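You operate a simulated robot arm through the tools that you are given. There is no shell and no other tool. Be economical: measure what you need, move in short steps, check, and stop when the job is done.

The job below is to be done with a simulated robot arm. You get a single attempt, and the scene is never put back.

TASK
Work the blue lid 3 times in the flap tester; flap left open means rework tray, else good tray.
Fine: lock the yellow clamp first, free it after. Where these are worked on the way, their far stop is far enough and under half their travel is too little: yellow clamp.

Only the result counts: the job must be done as asked and must still hold three seconds after the hand-in. Knocking over, shifting, dropping, spilling or breaking anything else fails it. Lids that push on must go on centred and level and be pressed home; caps that screw on are set level and turned clockwise until they are tight.

THE ROBOT
A 6-joint arm with a two-finger parallel gripper, fixed in place. Base frame: the origin is at the foot of the arm, x ahead of it, y to its left, z up; the work surface is at about z = 840. Lengths are in mm, angles in degrees, forces in N, time in s.
With the tool pointing down near the work surface it reaches from about 260 to 680 mm from the base axis. Its first joint turns from -66.0 to 66.0 degrees. Payload 2.9 kg.
The TCP is the grasp point between the finger pads, 30 mm short of the fingertips. In the tool frame z runs along the fingers and y along their closing line. Largest opening 110 mm; finger width 20, thickness 10; the body of the gripper, 48 by 112 mm, starts 55 mm behind the TCP.
Orientation is that of the tool frame in the base frame, as a unit quaternion [x, y, z, w]. With the fingers straight down and closing along the base's y, the tool's x points along the base's -x, its y along +y and its z along -z.

THE INTERFACE
- The arm moves only by the tool drive_tool. Its argument "commands" is a list of rows, each a list of 6 numbers: the shift along the tool's x, y, z in units of 20 mm (1.0 is 20 mm), then the turn, a rotation vector about the tool's x, y, z in units of 6 degrees (1.0 is 6 degrees). In form: [[dx, dy, dz, rx, ry, rz], ...]. A call has 1 to 20 rows; each row shifts and turns the commanded pose from where the row before left it, along the tool's axes as they then stand. "hand" is the opening, from 0 (shut) to 1 (fully open), set as the call begins (left out, the last holds). A call with a number of a shift or a turn outside -1 to 1 is refused whole. A row lasts 0.2 s, in which the tool goes at most 50 mm and 8.6 degrees; a call with a longer step from one row to the next is refused whole, and so is a gripper value outside its range. Where a pose cannot be reached the arm comes as near as it can. A force on the tool above 40 N (or 10 N above the force at the start of the call, whichever is more), or a blocked arm, ends the call early, and 0.2 s more pass. The fingers move at their own pace (about 108 mm/s each) and stop on an object; they squeeze with about 35 N. The grip force told is the motor's: it shows also when the fingers shut on nothing. Time passes only in rows, and 0.2 s behind the last, so rows that do not move let the fingers close. It gives the time, the measured TCP pose, the force on the tool (base axes), the opening and the grip force at its end, in the units of the frame above (readings bear some noise), with the torque about the TCP (base axes, N m) and any sound that the robot's microphone picked up, and new pictures: "pictures" is both (left out), scene, wrist or none.
- Cameras (640 x 400 px; columns grow to the right, rows downward): "scene" is fixed at [56.7, 417.3, 1399.6]; the picture's right is [-0.90, -0.43, 0.00], its down [-0.18, 0.38, -0.91] and it looks along [0.39, -0.82, -0.42] (base axes); focal length 334 px, centre (320, 200). "wrist" rides on the gripper at [72, 17, -103] in the tool frame; the picture's right is [-0.23, 0.97, 0.00], its down [-0.76, -0.18, -0.62] and it looks along [-0.61, -0.14, 0.78] (tool axes); focal length 222 px, centre (320, 200). There is no depth. A picture from a camera that has moved, and an enlarged one, comes with that camera's place and axes in the base frame and with its lens.
- enlarge(camera, box): a new picture of the part [left, top, right, bottom] of that camera's present view, enlarged. No time passes.
- sign_off(): hands the job in; it is judged then, once.

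Work in short steps. Places have to be worked out from the pictures, the camera data and where the tool is seen: move nearer, look again, correct. Check each grasp and each placing, and mend what went wrong. You have 120 turns and 200 pictures in all, those below and enlarged ones among them. Open the gripper and draw the arm clear of the work before you hand the job in, unless the task says otherwise; then end with one line.

The tools are called as name(argument=value, ...) on one line, values as JSON. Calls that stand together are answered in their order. drive_tool: Moves the arm, as the interface text tells. Its arguments: {"type":"object","properties":{"commands":{"type":"array"},"hand":{"type":"number"},"pictures":{"type":"string","enum":["both","scene","wrist","none"]}},"required":["commands"]} The other tools are called the same way: enlarge (camera, box) takes an enlarged picture of a part of a camera's view; sign_off () hands the job in.

At the start:

```text
t: 0.0
tcp_pos: [334.3, -255.8, 1224.5]
tcp_rot: [0.001, 1.0, 0.0, -0.001]
wrist_force: [-0.3, 0.1, 0.9]
torque: [-0.03, 0.0, -0.02]
finger_gap: 110.0
grip_force: 0.0
```

scene: 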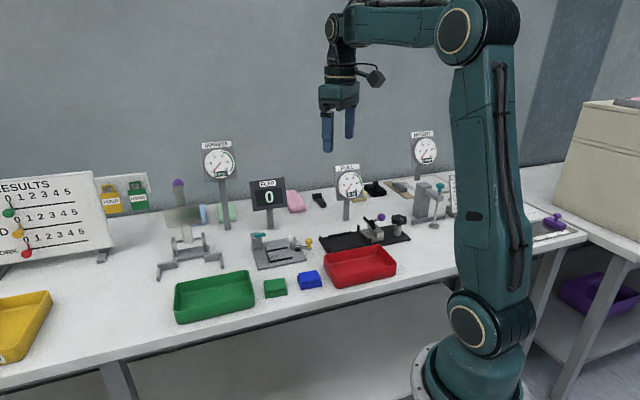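
wrist: 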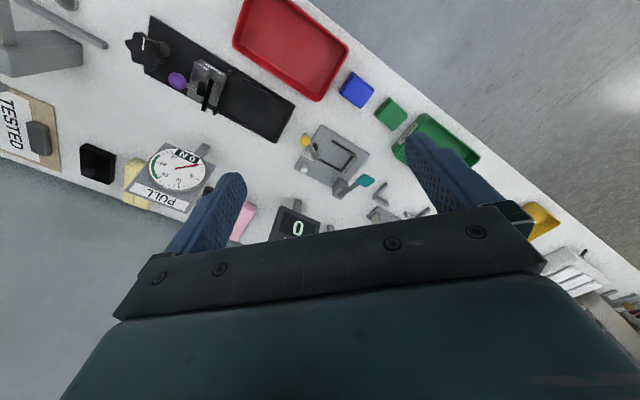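

I'll look closer at the middle of the bench to identify the flap tester, the lids, clamps and trays.

enlarge(camera="scene", box=[140, 130, 300, 330])

enlarge(camera="scene", box=[230, 160, 420, 300])

enlarge(camera="wrist", box=[240, 60, 460, 240])

enlarge(camera="scene", box=[0, 150, 160, 290])

```text
2.00 times, centred on (220, 230) of scene
camera zoom: at [56.7, 417.3, 1399.6], right [-0.9, -0.43, 0.0], down [-0.18, 0.38, -0.91], along [0.39, -0.82, -0.42], focal length 668 px, centre (520, 140)
```

zoom: 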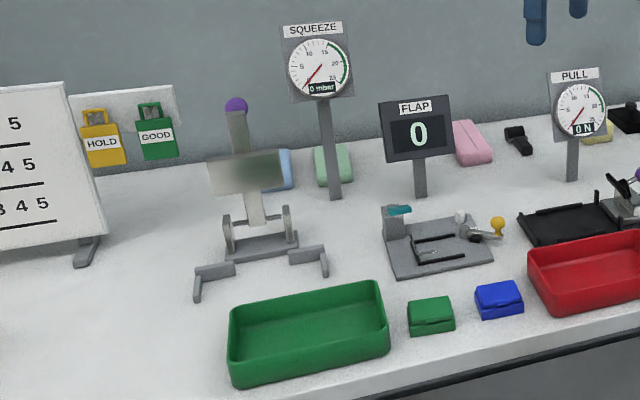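

```text
2.86 times, centred on (325, 230) of scene
camera zoom: at [56.7, 417.3, 1399.6], right [-0.9, -0.43, 0.0], down [-0.18, 0.38, -0.91], along [0.39, -0.82, -0.42], focal length 954 px, centre (306, 114)
```

zoom: 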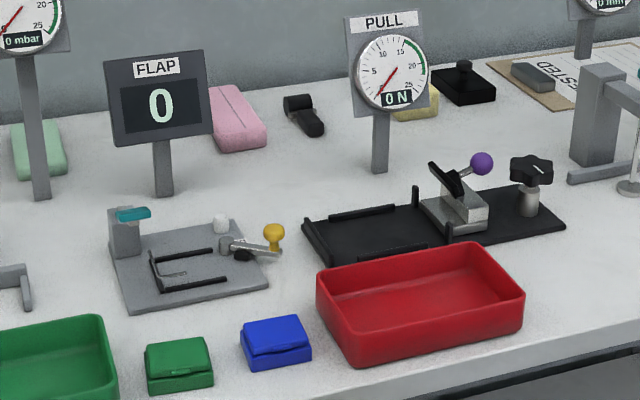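

```text
2.22 times, centred on (350, 150) of wrist
camera zoom: at [262.4, -239.4, 1327.6], right [0.23, 0.97, 0.0], down [0.76, -0.18, 0.62], along [0.61, -0.14, -0.78], focal length 494 px, centre (253, 311)
```

zoom: 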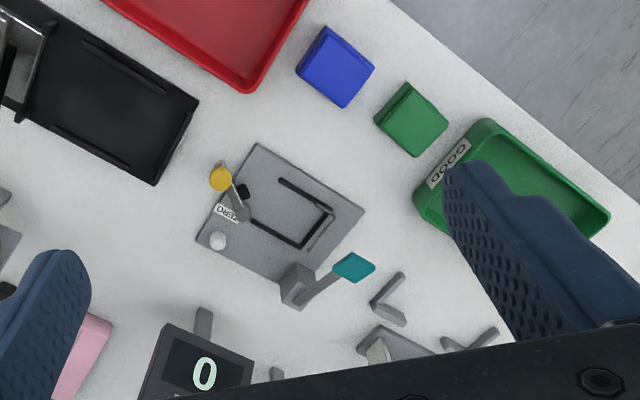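

```text
2.86 times, centred on (80, 220) of scene
camera zoom: at [56.7, 417.3, 1399.6], right [-0.9, -0.43, 0.0], down [-0.18, 0.38, -0.91], along [0.39, -0.82, -0.42], focal length 954 px, centre (1006, 143)
```

zoom: 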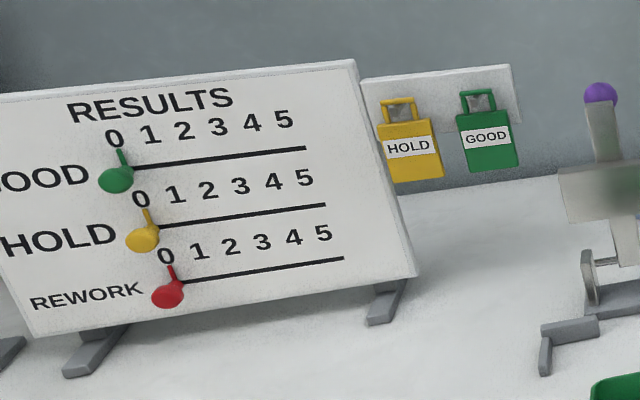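

The tester is the grey plate near [515,-250] with a yellow-knobbed clamp, a ZERO button and a teal lever; the blue box is near [380,-192]. I move closer above the tester to look.

drive_tool(commands=[[-0.9, 0, 1, 0, 0, 0], [-0.9, 0, 1, 0, 0, 0], [-0.9, 0, 1, 0, 0, 0], [-0.9, 0, 1, 0, 0, 0], [-0.9, 0, 1, 0, 0, 0], [-0.9, 0, 1, 0, 0, 0], [-0.9, 0, 1, 0, 0, 0], [-0.9, 0, 1, 0, 0, 0], [0, 0, 0, 0, 0, 0]], hand=1)

```text
t: 2.0
tcp_pos: [478.4, -255.9, 1063.4]
tcp_rot: [0.0, 1.0, 0.001, 0.0]
wrist_force: [0.6, 0.0, 0.2]
torque: [0.04, 0.01, -0.04]
finger_gap: 110.0
grip_force: 0.0
camera wrist: at [406.8, -239.4, 1166.9], right [0.23, 0.97, 0.0], down [0.76, -0.18, 0.62], along [0.61, -0.14, -0.78], focal length 222 px, centre (320, 200)
```

scene: 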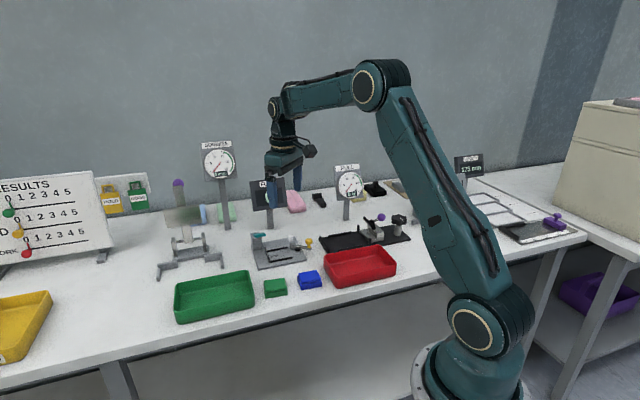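
wrist: 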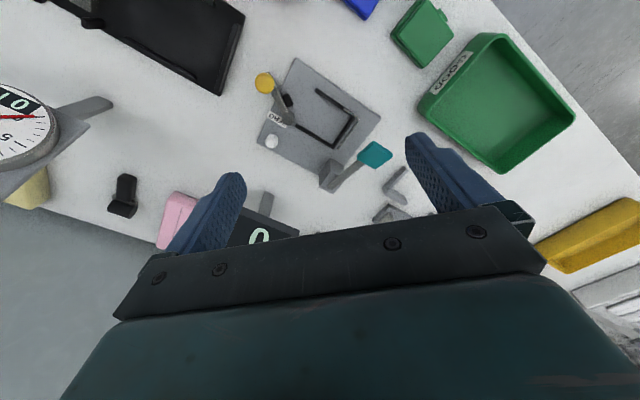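

Enlarging the tester and boxes.

enlarge(camera="wrist", box=[240, 40, 420, 210])

enlarge(camera="scene", box=[240, 220, 340, 305])

```text
2.35 times, centred on (330, 125) of wrist
camera zoom: at [406.8, -239.4, 1166.9], right [0.23, 0.97, 0.0], down [0.76, -0.18, 0.62], along [0.61, -0.14, -0.78], focal length 523 px, centre (296, 376)
```

zoom: 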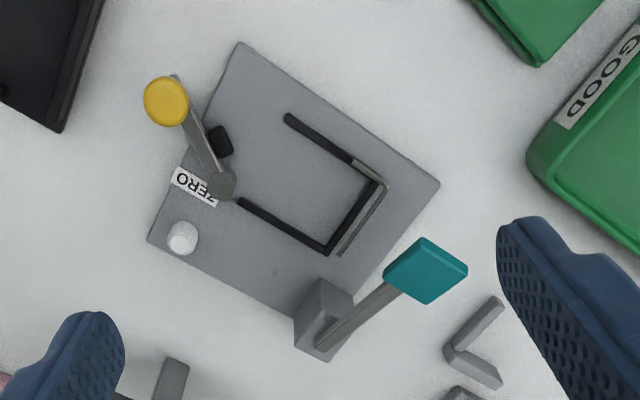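

```text
4.71 times, centred on (290, 262) of scene
camera zoom: at [56.7, 417.3, 1399.6], right [-0.9, -0.43, 0.0], down [-0.18, 0.38, -0.91], along [0.39, -0.82, -0.42], focal length 1571 px, centre (461, -94)
```

zoom: 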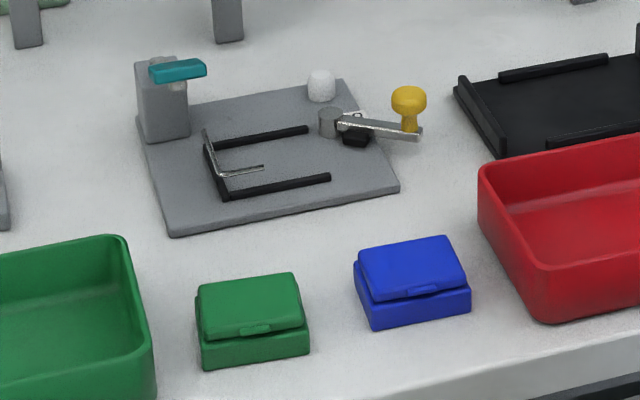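

Box and nest both sit rotated about 45°. I go over the blue box with the tool turned 45° so the camera looks from its tab side.

drive_tool(commands=[[0.98, 0.64, 0.63, 0, 0, 0], [0.98, 0.64, 0.63, 0, 0, 0], [0.98, 0.64, 0.63, 0, 0, 0], [0.98, 0.64, 0.63, 0, 0, 0], [0.98, 0.64, 0.63, 0, 0, 0], [0, 0, 0, 0, 0, 0.94], [0, 0, 0, 0, 0, 0.94], [0, 0, 0, 0, 0, 0.94], [0, 0, 0, 0, 0, 0.94], [0, 0, 0, 0, 0, 0.94], [0, 0, 0, 0, 0, 0.94], [0, 0, 0, 0, 0, 0.94], [0, 0, 0, 0, 0, 0.92], [0, 0, 0, 0, 0, 0]], pictures="wrist")

```text
t: 5.0
tcp_pos: [381.8, -191.3, 1002.0]
tcp_rot: [0.383, 0.924, 0.001, -0.001]
wrist_force: [0.0, -1.5, 0.7]
torque: [-0.03, -0.01, -0.01]
finger_gap: 109.9
grip_force: 0.1
camera wrist: at [341.6, -129.0, 1104.5], right [0.85, 0.53, 0.0], down [0.41, -0.67, 0.62], along [0.33, -0.53, -0.78], focal length 222 px, centre (320, 200)
```

wrist: 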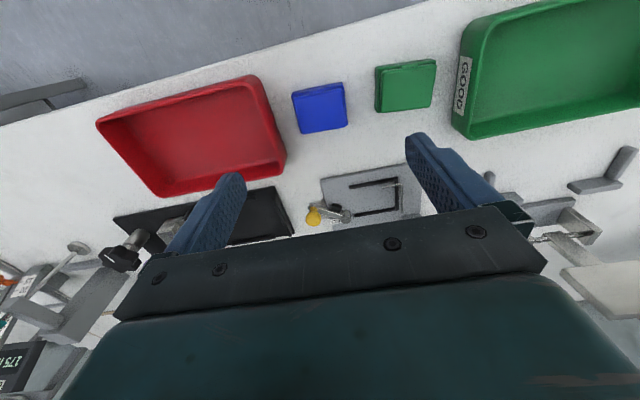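

Enlarging the boxes and the tester from here.

enlarge(camera="wrist", box=[280, 50, 450, 150])

enlarge(camera="wrist", box=[290, 140, 430, 230])

```text
3.76 times, centred on (365, 100) of wrist
camera zoom: at [341.6, -129.0, 1104.5], right [0.85, 0.53, 0.0], down [0.41, -0.67, 0.62], along [0.33, -0.53, -0.78], focal length 836 px, centre (151, 576)
```

zoom: 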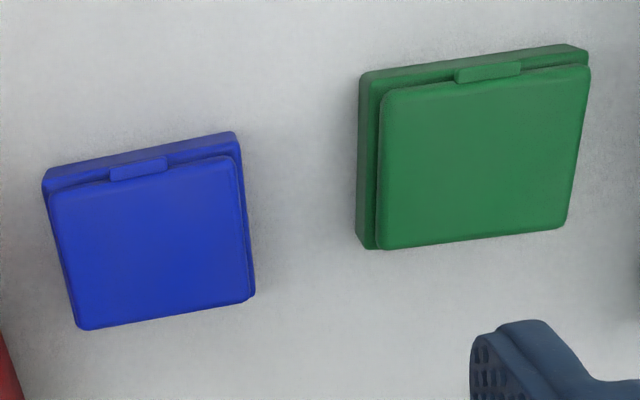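

```text
4.44 times, centred on (360, 185) of wrist
camera zoom: at [341.6, -129.0, 1104.5], right [0.85, 0.53, 0.0], down [0.41, -0.67, 0.62], along [0.33, -0.53, -0.78], focal length 987 px, centre (142, 267)
```

zoom: 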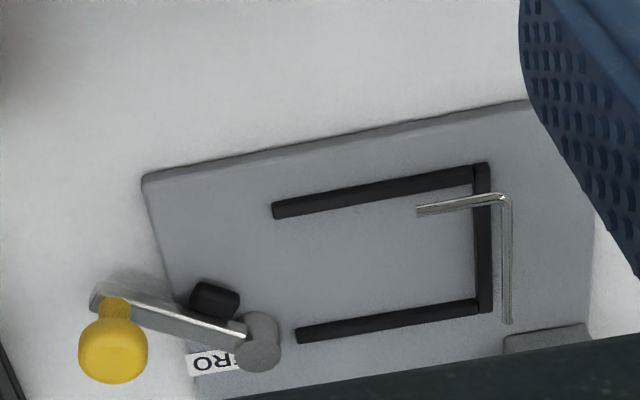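

Blue box: centre ≈ (381,-190), angle ≈ 42–45°, tab on the side facing the camera, same as the nest's hook side. I descend to get a closer look.

drive_tool(commands=[[0, 0, 1, 0, 0, 0], [0, 0, 1, 0, 0, 0], [0, 0, 1, 0, 0, 0], [0, 0, 0.8, 0, 0, 0], [0, 0, 0, 0, 0, 0]], pictures="both")

```text
t: 6.2
tcp_pos: [380.3, -192.2, 924.9]
tcp_rot: [0.383, 0.924, 0.0, 0.001]
wrist_force: [0.2, -0.3, 0.0]
torque: [0.04, -0.01, 0.0]
finger_gap: 109.9
grip_force: 0.0
camera wrist: at [341.9, -129.4, 1028.3], right [0.85, 0.53, 0.0], down [0.41, -0.66, 0.62], along [0.33, -0.53, -0.78], focal length 222 px, centre (320, 200)
```

scene: 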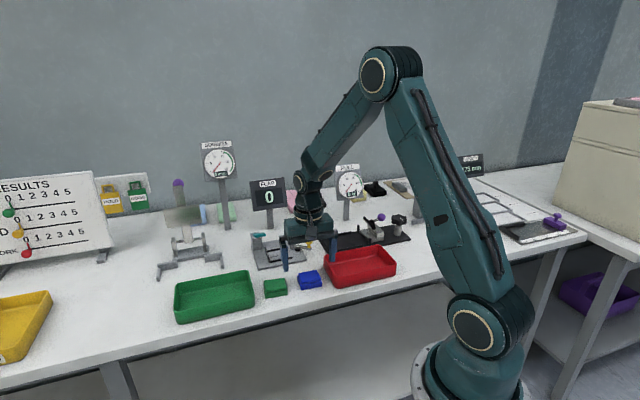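
wrist: 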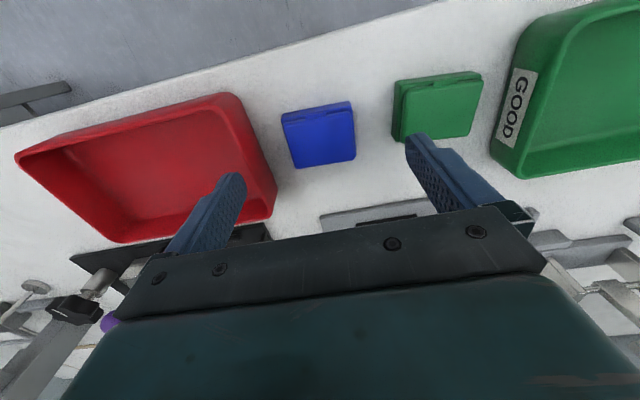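

enlarge(camera="wrist", box=[230, 70, 430, 200])

enlarge(camera="scene", box=[260, 225, 350, 300])

```text
3.08 times, centred on (330, 135) of wrist
camera zoom: at [341.9, -129.4, 1028.3], right [0.85, 0.53, 0.0], down [0.41, -0.66, 0.62], along [0.33, -0.53, -0.78], focal length 684 px, centre (289, 400)
```

zoom: 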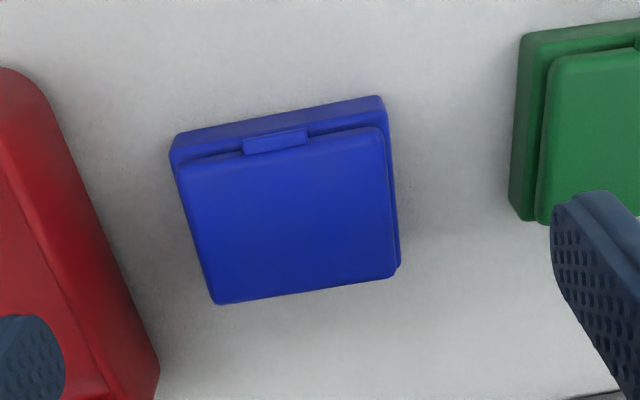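

```text
5.33 times, centred on (305, 262) of scene
camera zoom: at [56.7, 417.3, 1399.6], right [-0.9, -0.43, 0.0], down [-0.18, 0.38, -0.91], along [0.39, -0.82, -0.42], focal length 1780 px, centre (400, -133)
```

zoom: 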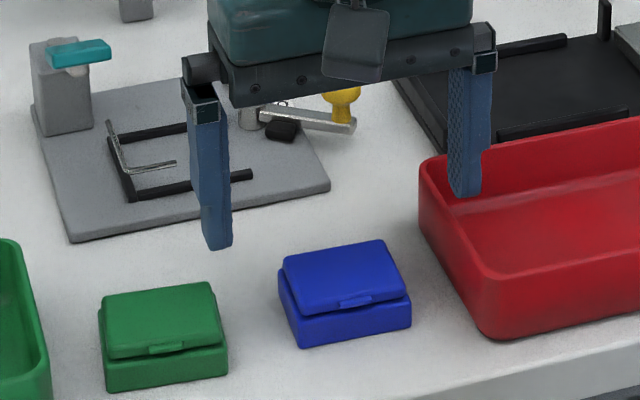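

I need the hook/lever geometry of the tester before placing, so I go over the tester for a close view.

drive_tool(commands=[[0, 0, -1, 0, 0, 0], [0, 0, -0.75, 0, 0, 0], [-0.9, 0.31, 0, 0, 0, 0], [-0.9, 0.31, 0, 0, 0, 0], [-0.9, 0.31, 0, 0, 0, 0], [-0.9, 0.31, 0, 0, 0, 0], [-0.9, 0.31, 0, 0, 0, 0], [-0.9, 0.31, 0, 0, 0, 0], [-0.9, 0.31, 0, 0, 0, 0], [0, 0, 0, 0, 0, 0]], pictures="wrist")

```text
t: 8.0
tcp_pos: [474.0, -235.9, 959.0]
tcp_rot: [0.375, 0.927, 0.003, -0.016]
wrist_force: [-5.5, 2.0, -0.2]
torque: [-0.02, 0.12, 0.28]
finger_gap: 108.9
grip_force: 0.0
stopped in row 9: the force on the tool passed its limit at 54 N (the readings are from after the stop); the commanded pose is now the measured one
camera wrist: at [436.4, -174.1, 1064.2], right [0.84, 0.54, -0.01], down [0.44, -0.67, 0.6], along [0.32, -0.51, -0.8], focal length 222 px, centre (320, 200)
```

wrist: 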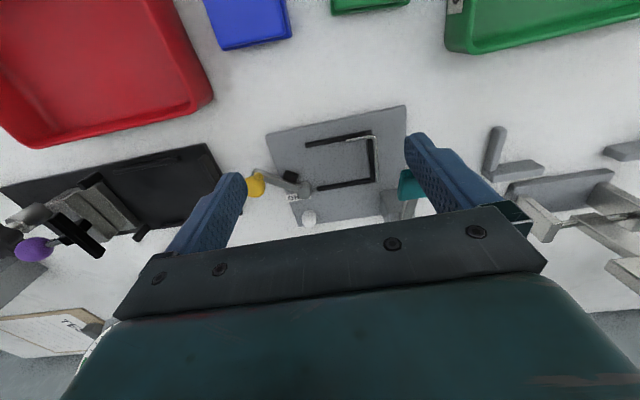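

Something was touched, likely the teal lever by the right finger. Look before moving.

enlarge(camera="scene", box=[230, 190, 350, 300])

enlarge(camera="wrist", box=[240, 90, 480, 240])

```text
3.64 times, centred on (290, 245) of scene
camera zoom: at [56.6, 417.4, 1399.6], right [-0.9, -0.43, 0.0], down [-0.18, 0.38, -0.91], along [0.39, -0.82, -0.42], focal length 1214 px, centre (429, 36)
```

zoom: 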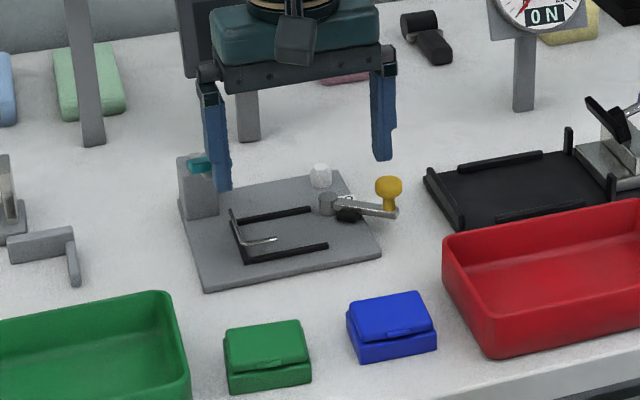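

```text
2.67 times, centred on (360, 165) of wrist
camera zoom: at [436.4, -174.1, 1064.2], right [0.84, 0.54, -0.01], down [0.44, -0.67, 0.6], along [0.32, -0.51, -0.8], focal length 592 px, centre (213, 293)
```

zoom: 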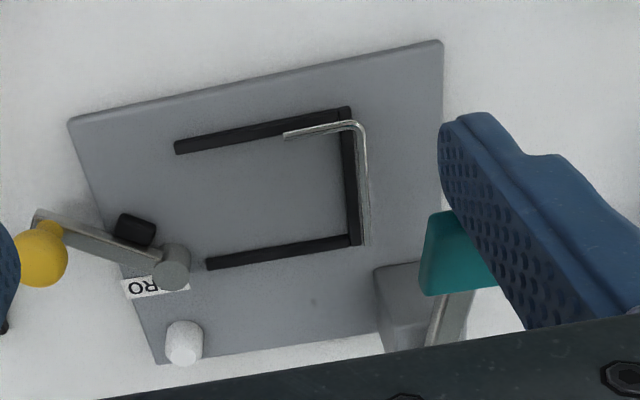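

The right finger pressed the teal pad. I back straight off the way I came and rise.

drive_tool(commands=[[0.5, 0, 0, 0, 0, 0], [1, 0, 0, 0, 0, 0], [0.5, 0, -1, 0, 0, 0], [0, 0, -1, 0, 0, 0], [0, 0, -1, 0, 0, 0], [0, 0, 0, 0, 0, 0]], pictures="both")

```text
t: 9.4
tcp_pos: [447.4, -209.0, 1020.7]
tcp_rot: [0.375, 0.927, 0.003, -0.013]
wrist_force: [0.2, 0.4, 0.8]
torque: [-0.02, -0.01, 0.0]
finger_gap: 110.0
grip_force: 0.1
camera wrist: at [409.7, -147.8, 1126.1], right [0.84, 0.54, -0.01], down [0.44, -0.67, 0.6], along [0.32, -0.51, -0.8], focal length 222 px, centre (320, 200)
```

scene: 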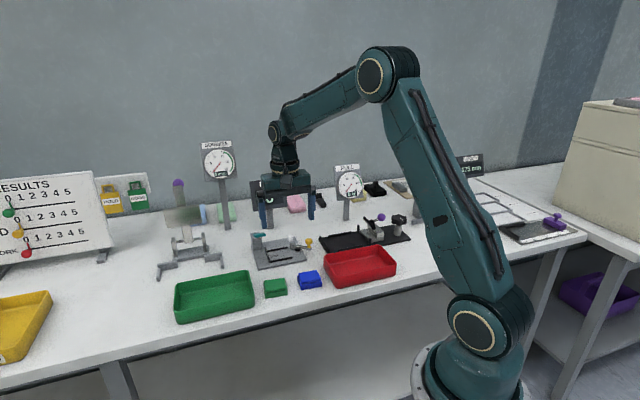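
wrist: 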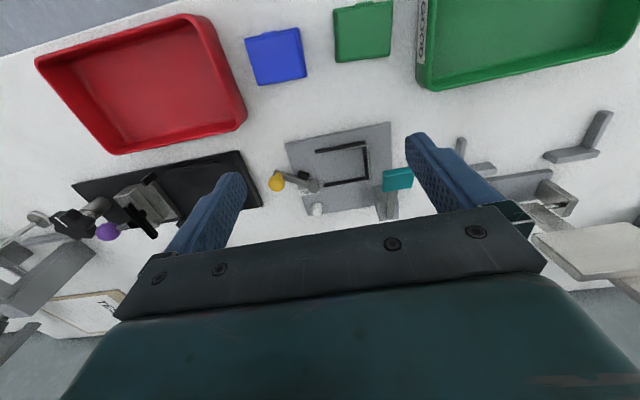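

Check the tester hasn't shifted, using the same zoom as before.

enlarge(camera="scene", box=[240, 220, 340, 305])

enlarge(camera="wrist", box=[260, 110, 430, 225])

```text
4.71 times, centred on (290, 262) of scene
camera zoom: at [56.7, 417.3, 1399.6], right [-0.9, -0.43, 0.0], down [-0.18, 0.38, -0.91], along [0.39, -0.82, -0.42], focal length 1571 px, centre (461, -94)
```

zoom: 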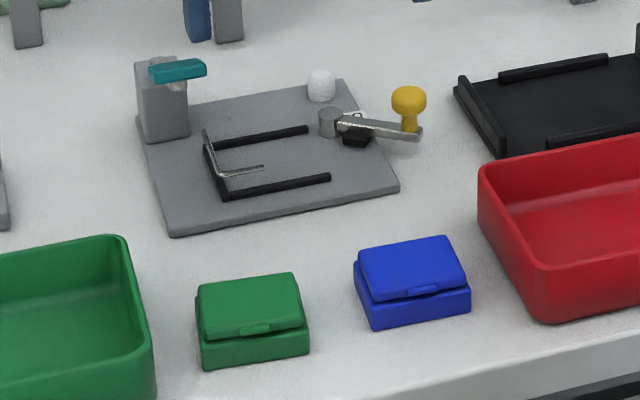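

```text
3.48 times, centred on (345, 168) of wrist
camera zoom: at [409.7, -147.8, 1126.1], right [0.84, 0.54, -0.01], down [0.44, -0.67, 0.6], along [0.32, -0.51, -0.8], focal length 773 px, centre (233, 313)
```

zoom: 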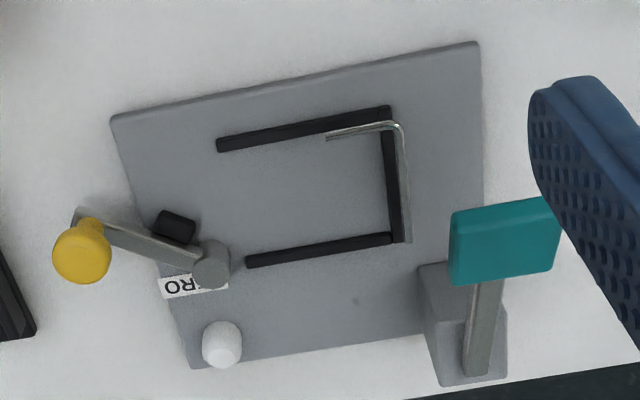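

Nothing shifted. The teal pad stands at about z 943 and is pressed down; the hook sits at z≈874 by the front rail, so I will grip the box across its short side, off the tab. Correcting the slight tilt and turning the tool 90°.

drive_tool(commands=[[0, 0, 0, 0, -0.255, 0], [0, 0, 0, 0, 0, -0.983], [0, 0, 0, 0, 0, -0.983], [0, 0, 0, 0, 0, -0.983], [0, 0, 0, 0, 0, -0.983], [0, 0, 0, 0, 0, -0.983], [0, 0, 0, 0, 0, -0.983], [0, 0, 0, 0, 0, -0.983], [0, 0, 0, 0, 0, -0.983], [0, 0, 0, 0, 0, -0.983], [0, 0, 0, 0, 0, -0.983], [0, 0, 0, 0, 0, -0.983], [0, 0, 0, 0, 0, -0.983], [0, 0, 0, 0, 0, -0.983], [0, 0, 0, 0, 0, -0.983], [0, 0, 0, 0, 0, -0.983], [0, 0, 0, 0, 0, 0]], pictures="wrist")

```text
t: 13.0
tcp_pos: [447.6, -207.9, 1021.4]
tcp_rot: [-0.377, 0.926, -0.001, -0.003]
wrist_force: [-0.4, -0.4, 1.0]
torque: [0.03, -0.02, 0.01]
finger_gap: 110.1
grip_force: 0.0
camera wrist: at [384.1, -247.0, 1124.1], right [-0.52, 0.85, 0.0], down [0.67, 0.41, 0.62], along [0.53, 0.32, -0.78], focal length 222 px, centre (320, 200)
```

wrist: 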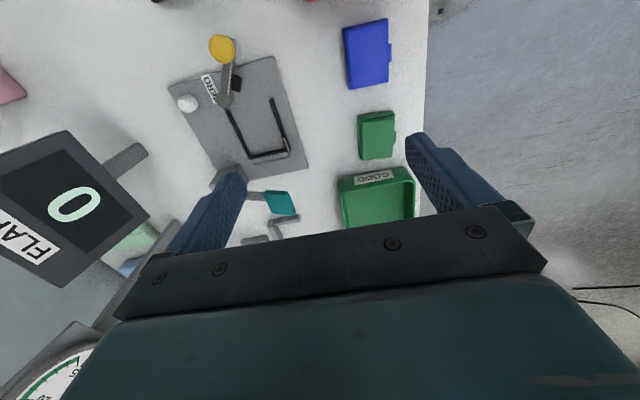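

The tab clearly protrudes from this angle. Enlarging to refine position.

enlarge(camera="wrist", box=[310, 5, 430, 95])

enlarge(camera="wrist", box=[160, 25, 320, 225])

```text
4.44 times, centred on (370, 50) of wrist
camera zoom: at [384.1, -247.0, 1124.1], right [-0.52, 0.85, 0.0], down [0.67, 0.41, 0.62], along [0.53, 0.32, -0.78], focal length 987 px, centre (98, 867)
```

zoom: 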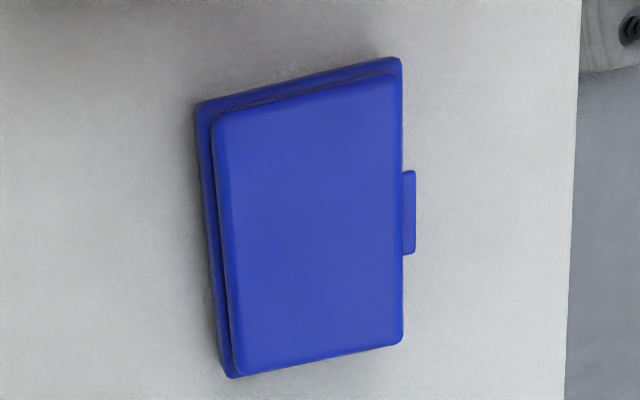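

```text
2.00 times, centred on (240, 125) of wrist
camera zoom: at [384.1, -247.0, 1124.1], right [-0.52, 0.85, 0.0], down [0.67, 0.41, 0.62], along [0.53, 0.32, -0.78], focal length 444 px, centre (480, 350)
```

zoom: 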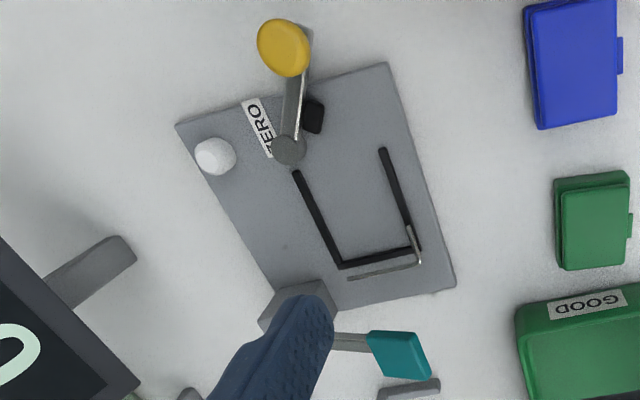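

Box centre ≈ (381.5,-192.5), angle ≈43°, tab protrudes ~3 mm. I go above the off-centre grip point (368,-205), opening ~75 mm.

drive_tool(commands=[[0, 0, 0, 0, 0, 0.2], [0.94, 0.94, 0.2, 0, 0, 0], [0.94, 0.94, 0.9, 0, 0, 0], [0.93, 0.94, 1, 0, 0, 0], [0, 0, 1, 0, 0, 0], [0, 0, 1, 0, 0, 0], [0, 0, 0.95, 0, 0, 0], [0, 0, 0, 0, 0, 0]], hand=0.68, pictures="both")

```text
t: 14.8
tcp_pos: [365.7, -205.7, 918.9]
tcp_rot: [-0.368, 0.93, -0.001, 0.0]
wrist_force: [0.0, -1.2, -0.3]
torque: [0.01, -0.01, -0.01]
finger_gap: 74.7
grip_force: 0.1
camera wrist: at [303.4, -243.1, 1022.8], right [-0.5, 0.87, 0.0], down [0.68, 0.39, 0.62], along [0.54, 0.31, -0.78], focal length 222 px, centre (320, 200)
```

scene: 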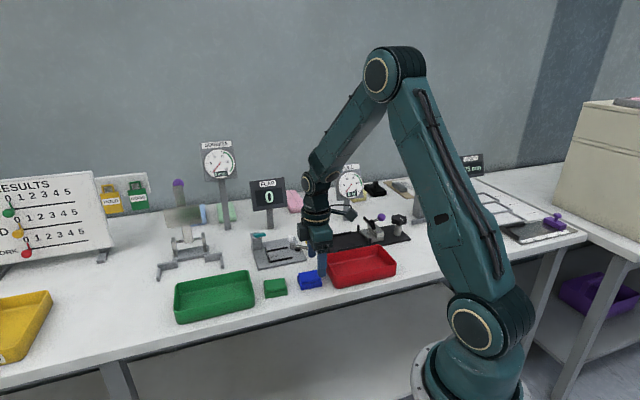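
wrist: 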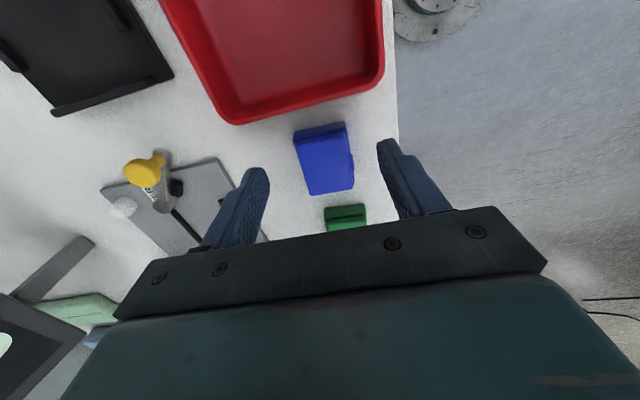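

enlarge(camera="wrist", box=[230, 100, 430, 220])

```text
3.20 times, centred on (330, 160) of wrist
camera zoom: at [303.4, -243.1, 1022.8], right [-0.5, 0.87, 0.0], down [0.68, 0.39, 0.62], along [0.54, 0.31, -0.78], focal length 711 px, centre (288, 328)
```

zoom: 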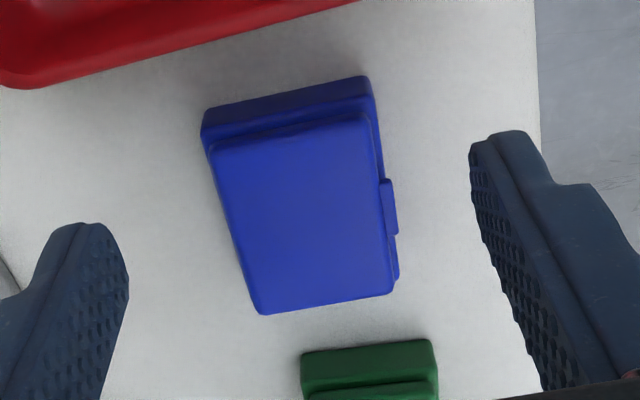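

Grip point agrees with the TCP. I descend to z 881 (tips ≈11 mm above the table so they'll clear the nest rails) and close.

drive_tool(commands=[[0, 0, 0.9, 0, 0, 0.12], [0, 0, 0.6, 0, 0, 0], [0, 0, 0.4, 0, 0, 0], [0, 0, 0, 0, 0, 0]], pictures="wrist")

drive_tool(commands=[[0, 0, 0, 0, 0, 0], [0, 0, 0, 0, 0, 0], [0, 0, 0, 0, 0, 0]], hand=0.2, pictures="both")

```text
t: 15.8
tcp_pos: [366.9, -206.9, 881.1]
tcp_rot: [-0.361, 0.933, -0.001, -0.002]
wrist_force: [-0.4, -0.4, 0.2]
torque: [-0.03, -0.02, -0.03]
finger_gap: 74.6
grip_force: 0.1
camera wrist: at [302.9, -242.4, 984.5], right [-0.49, 0.87, 0.0], down [0.68, 0.39, 0.62], along [0.54, 0.3, -0.78], focal length 222 px, centre (320, 200)
```

wrist: 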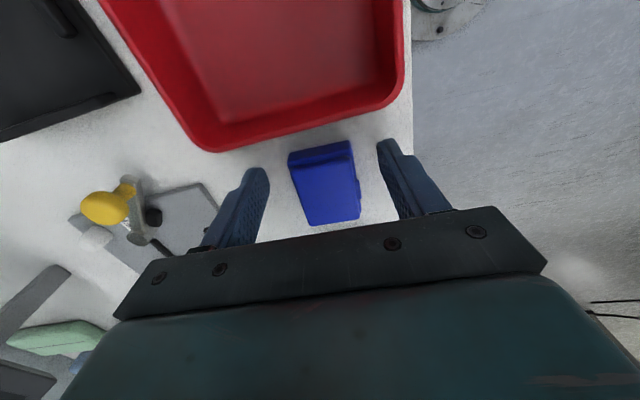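

```text
t: 16.6
tcp_pos: [367.2, -205.5, 881.1]
tcp_rot: [-0.361, 0.933, -0.001, -0.002]
wrist_force: [0.0, 0.0, -0.6]
torque: [-0.02, 0.01, -0.02]
finger_gap: 42.4
grip_force: 34.8
camera wrist: at [303.0, -242.5, 984.7], right [-0.49, 0.87, 0.0], down [0.68, 0.39, 0.62], along [0.54, 0.3, -0.78], focal length 222 px, centre (320, 200)
```

scene: 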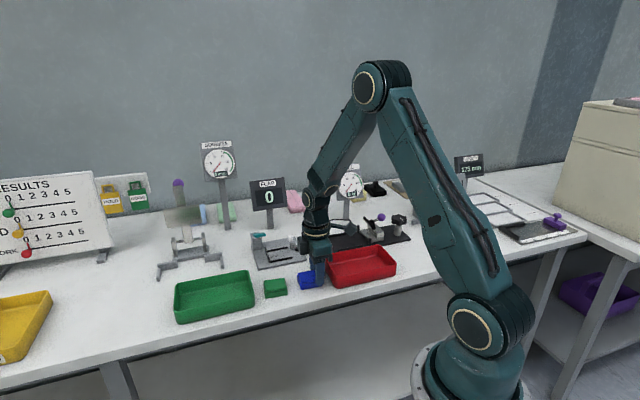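
wrist: 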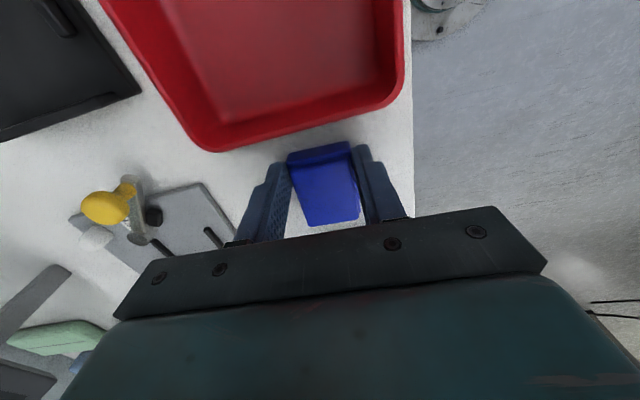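

enlarge(camera="wrist", box=[230, 130, 430, 250])

drive_tool(commands=[[0, 0, -0.5, 0, 0, 0], [0, 0, -1, 0, 0, 0], [0, 0, -1, 0, 0, 0], [0, 0, -1, 0, 0, 0], [0, 0, -1, 0, 0, 0], [0, 0, -1, 0, 0, 0], [0, 0, 0, 0, 0, 0]], pictures="both")

```text
3.20 times, centred on (330, 190) of wrist
camera zoom: at [303.0, -242.5, 984.7], right [-0.49, 0.87, 0.0], down [0.68, 0.39, 0.62], along [0.54, 0.3, -0.78], focal length 711 px, centre (288, 232)
```

zoom: 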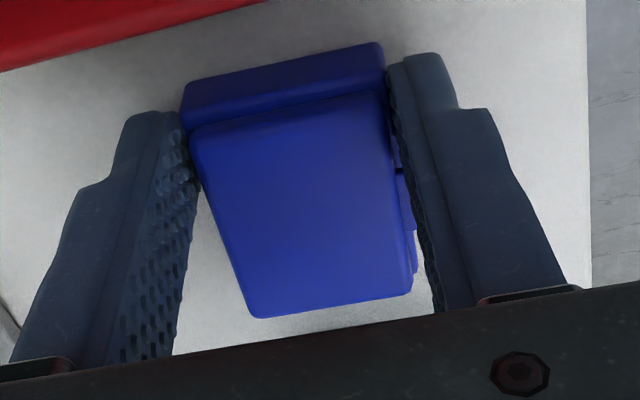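

```text
t: 18.2
tcp_pos: [366.5, -205.0, 991.5]
tcp_rot: [-0.363, 0.932, -0.001, -0.002]
wrist_force: [-0.1, -0.3, -2.1]
torque: [0.0, -0.02, 0.02]
finger_gap: 42.4
grip_force: 34.8
camera wrist: at [302.4, -242.2, 1095.1], right [-0.49, 0.87, 0.0], down [0.68, 0.39, 0.62], along [0.54, 0.3, -0.78], focal length 222 px, centre (320, 200)
```

scene: 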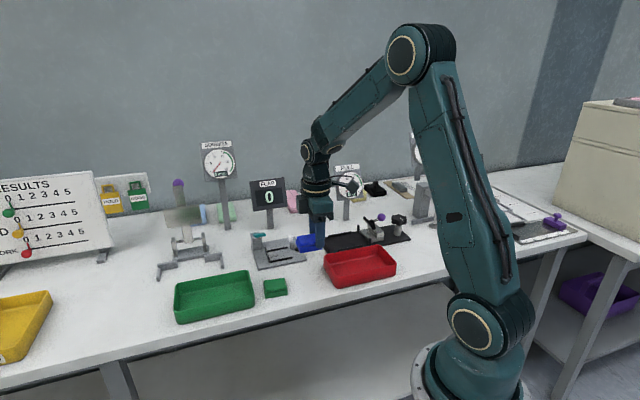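
wrist: 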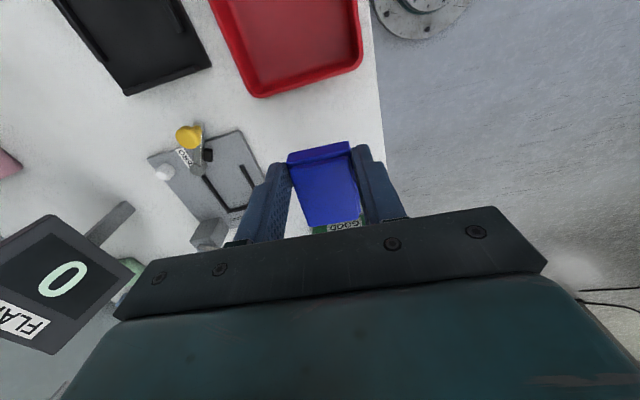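

Held firmly. Check the box is level in the grip and view the tester.

enlarge(camera="scene", box=[240, 180, 360, 290])

```text
3.64 times, centred on (300, 235) of scene
camera zoom: at [56.7, 417.3, 1399.6], right [-0.9, -0.43, 0.0], down [-0.18, 0.38, -0.91], along [0.39, -0.82, -0.42], focal length 1214 px, centre (393, 73)
```

zoom: 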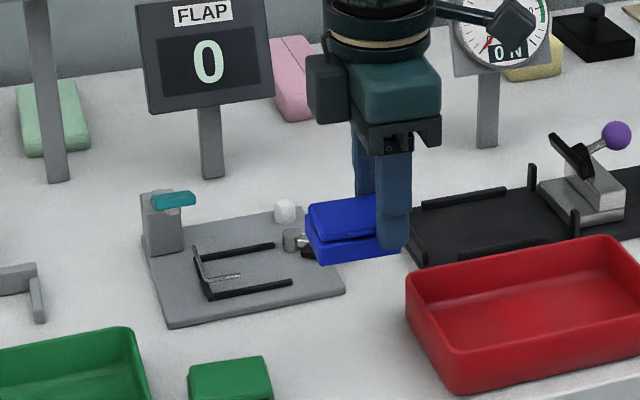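

Level and tab-side toward the hook. I carry it at height to just short of the nest (TCP ≈ (498,-269)) and turn to the nest angle.

drive_tool(commands=[[0, 0, 0, 0, 0, -0.32], [-0.349, -0.984, 0, 0, 0, 0], [-0.349, -0.984, 0, 0, 0, 0], [-0.349, -0.984, 0, 0, 0, 0], [-0.349, -0.984, 0, 0, 0, 0], [-0.349, -0.984, 0, 0, 0, 0], [-0.349, -0.984, 0, 0, 0, 0], [-0.349, -0.984, 0, 0, 0, 0], [0, 0, 1, 0, 0, 0], [0, 0, 1, 0, 0, 0], [0, 0, 0, 0, 0, 0]], pictures="both")

```text
t: 20.6
tcp_pos: [499.4, -270.4, 951.1]
tcp_rot: [-0.378, 0.926, 0.0, -0.002]
wrist_force: [0.3, 0.1, -0.2]
torque: [0.01, 0.01, 0.02]
finger_gap: 42.3
grip_force: 34.7
camera wrist: at [435.8, -309.2, 1054.6], right [-0.52, 0.85, 0.0], down [0.67, 0.41, 0.62], along [0.53, 0.32, -0.78], focal length 222 px, centre (320, 200)
```

scene: 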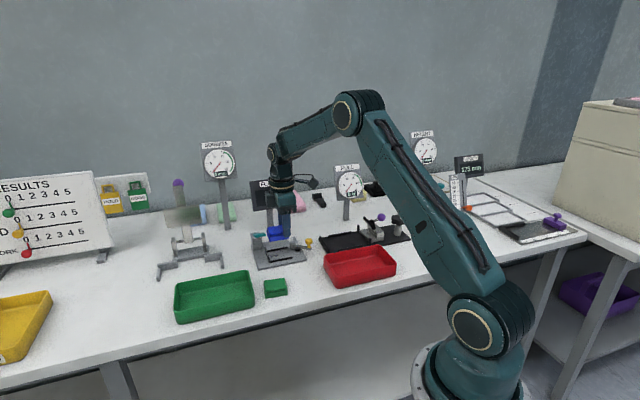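
wrist: 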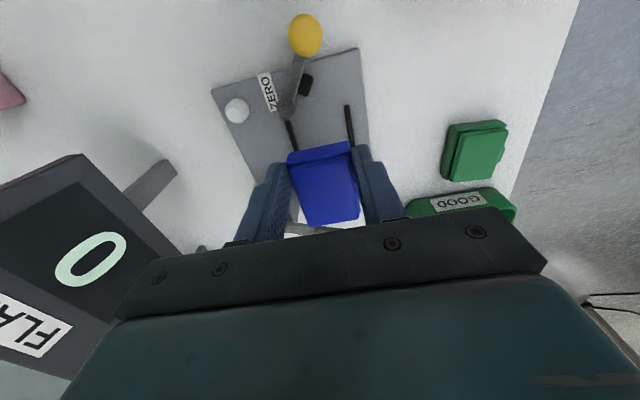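

enlarge(camera="wrist", box=[200, 90, 440, 240])

enlarge(camera="scene", box=[240, 210, 330, 280])

```text
2.67 times, centred on (320, 165) of wrist
camera zoom: at [435.8, -309.2, 1054.6], right [-0.52, 0.85, 0.0], down [0.67, 0.41, 0.62], along [0.53, 0.32, -0.78], focal length 592 px, centre (320, 293)
```

zoom: 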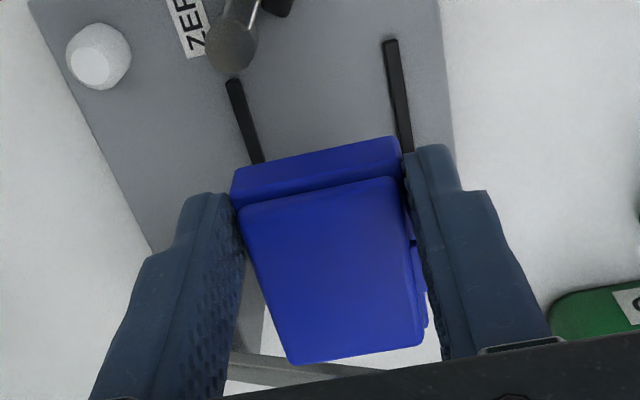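

```text
5.71 times, centred on (285, 245) of scene
camera zoom: at [56.7, 417.3, 1399.6], right [-0.9, -0.43, 0.0], down [-0.18, 0.38, -0.91], along [0.39, -0.82, -0.42], focal length 1907 px, centre (520, -57)
```

zoom: 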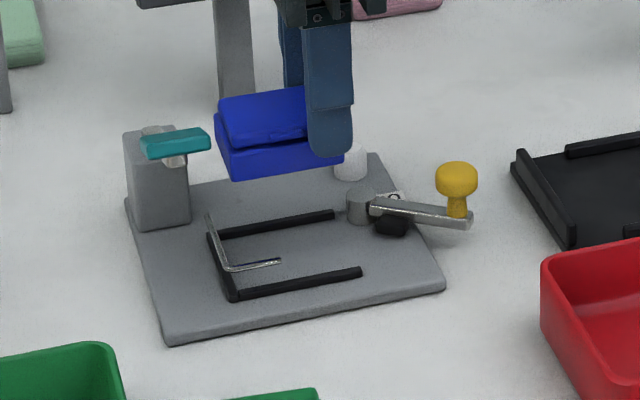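

Alignment is centred on the rails with ~4 mm end gap. I lower toward the plate.

drive_tool(commands=[[0, 0, 0.9, 0, 0, 0], [0, 0, 0.9, 0, 0, 0], [0, 0, 0.5, 0, 0, 0], [0, 0, 0.35, 0, 0, 0], [0, 0, 0, 0, 0, 0]], pictures="both")

enlarge(camera="wrist", box=[200, 90, 440, 240])

enlarge(camera="scene", box=[240, 215, 330, 285])

```text
t: 21.8
tcp_pos: [498.7, -270.4, 897.7]
tcp_rot: [-0.378, 0.926, -0.001, -0.002]
wrist_force: [-0.2, 0.3, 0.2]
torque: [-0.03, 0.0, -0.01]
finger_gap: 42.3
grip_force: 35.1
camera wrist: at [435.6, -309.5, 1001.9], right [-0.52, 0.85, 0.0], down [0.67, 0.41, 0.62], along [0.53, 0.32, -0.78], focal length 222 px, centre (320, 200)
```

scene: 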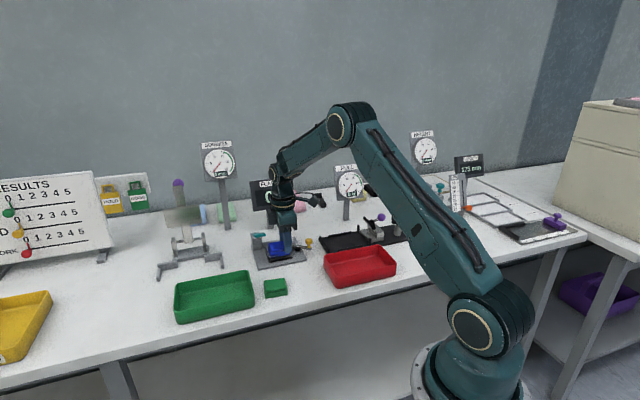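
wrist: 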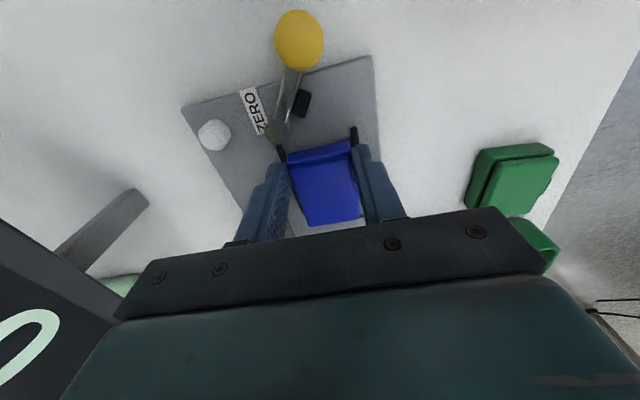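

```text
2.67 times, centred on (320, 165) of wrist
camera zoom: at [435.6, -309.5, 1001.9], right [-0.52, 0.85, 0.0], down [0.67, 0.41, 0.62], along [0.53, 0.32, -0.78], focal length 592 px, centre (320, 293)
```

zoom: 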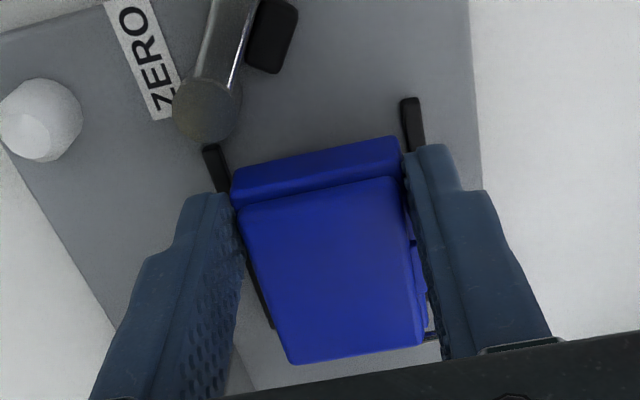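

```text
5.71 times, centred on (285, 250) of scene
camera zoom: at [56.7, 417.3, 1399.6], right [-0.9, -0.43, 0.0], down [-0.18, 0.38, -0.91], along [0.39, -0.82, -0.42], focal length 1907 px, centre (520, -86)
```

zoom: 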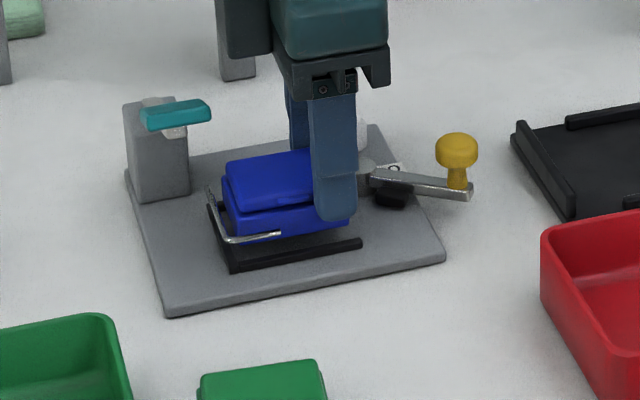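

About 8 mm to go; small sideways trim and lowering gently until contact.

drive_tool(commands=[[0, -0.03, 0.15, 0, 0, 0], [0, 0, 0.15, 0, 0, 0], [0, 0, 0.1, 0, 0, 0], [0, 0, 0, 0, 0, 0]], pictures="none")

```text
t: 22.8
tcp_pos: [499.2, -271.7, 891.3]
tcp_rot: [-0.378, 0.926, -0.001, -0.001]
wrist_force: [-1.1, 0.3, -0.1]
torque: [-0.01, -0.01, -0.02]
finger_gap: 42.4
grip_force: 35.1
```

drive_tool(commands=[[0, 0, 0.08, 0, 0, 0], [0, 0, 0.05, 0, 0, 0], [0, 0, 0, 0, 0, 0]], pictures="none")

```text
t: 23.6
tcp_pos: [499.1, -270.3, 888.4]
tcp_rot: [-0.378, 0.926, -0.002, -0.001]
wrist_force: [-1.0, 1.3, 6.2]
torque: [0.17, -0.01, 0.06]
finger_gap: 42.2
grip_force: 34.4
```

Contact at z≈888.4, matching the plate. Take a look.

enlarge(camera="scene", box=[240, 215, 330, 285])

enlarge(camera="wrist", box=[240, 120, 400, 240])

```text
5.71 times, centred on (285, 250) of scene
camera zoom: at [56.6, 417.4, 1399.6], right [-0.9, -0.43, 0.0], down [-0.18, 0.38, -0.91], along [0.39, -0.82, -0.42], focal length 1907 px, centre (520, -86)
```

zoom: 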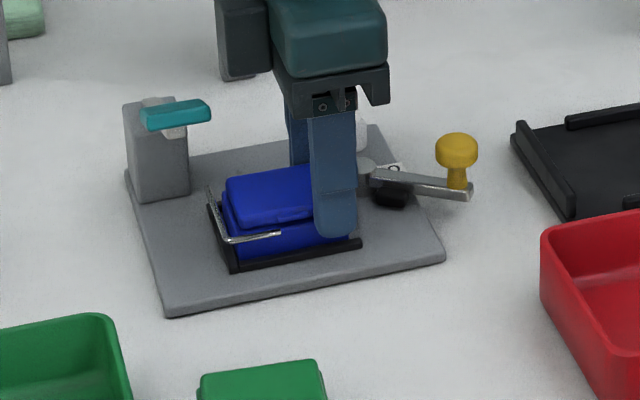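

```text
3.33 times, centred on (320, 180) of wrist
camera zoom: at [436.1, -309.4, 992.2], right [-0.52, 0.85, 0.0], down [0.67, 0.41, 0.62], along [0.53, 0.32, -0.78], focal length 740 px, centre (320, 267)
```

zoom: 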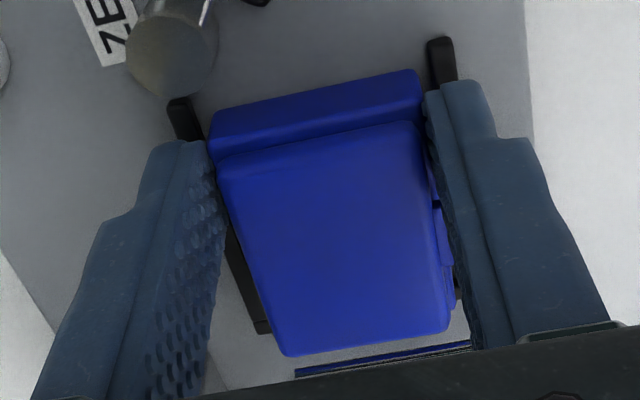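

It sits between the rails with a gap to the end rail. I relieve the down force slightly and slide it toward the end stop.

drive_tool(commands=[[0, 0, -0.03, 0, 0, 0], [-0.08, 0, 0, 0, 0, 0], [-0.08, 0, 0, 0, 0, 0], [0, 0, 0, 0, 0, 0]], pictures="none")

```text
t: 24.6
tcp_pos: [500.8, -269.2, 888.4]
tcp_rot: [-0.377, 0.926, -0.001, -0.002]
wrist_force: [-7.8, -8.9, 4.8]
torque: [-0.21, 0.22, 0.21]
finger_gap: 42.3
grip_force: 34.8
```

Contact along the axis (~12 N). Look whether that's the end stop.

enlarge(camera="wrist", box=[240, 120, 400, 240])

enlarge(camera="scene", box=[255, 230, 305, 270])

```text
3.33 times, centred on (320, 180) of wrist
camera zoom: at [437.4, -307.9, 992.3], right [-0.52, 0.86, 0.0], down [0.67, 0.41, 0.62], along [0.53, 0.32, -0.79], focal length 740 px, centre (320, 267)
```

zoom: 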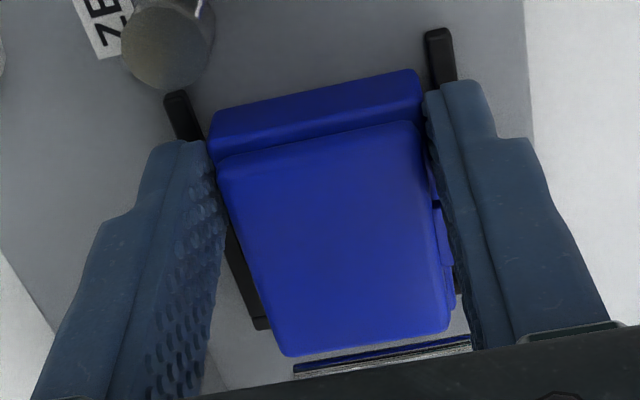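

```text
10.00 times, centred on (280, 250) of scene
camera zoom: at [56.4, 417.2, 1399.7], right [-0.9, -0.43, 0.0], down [-0.18, 0.38, -0.91], along [0.39, -0.82, -0.42], focal length 3337 px, centre (720, -300)
```

zoom: 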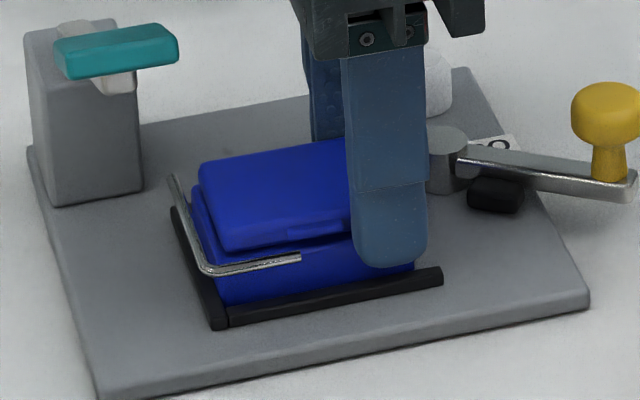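

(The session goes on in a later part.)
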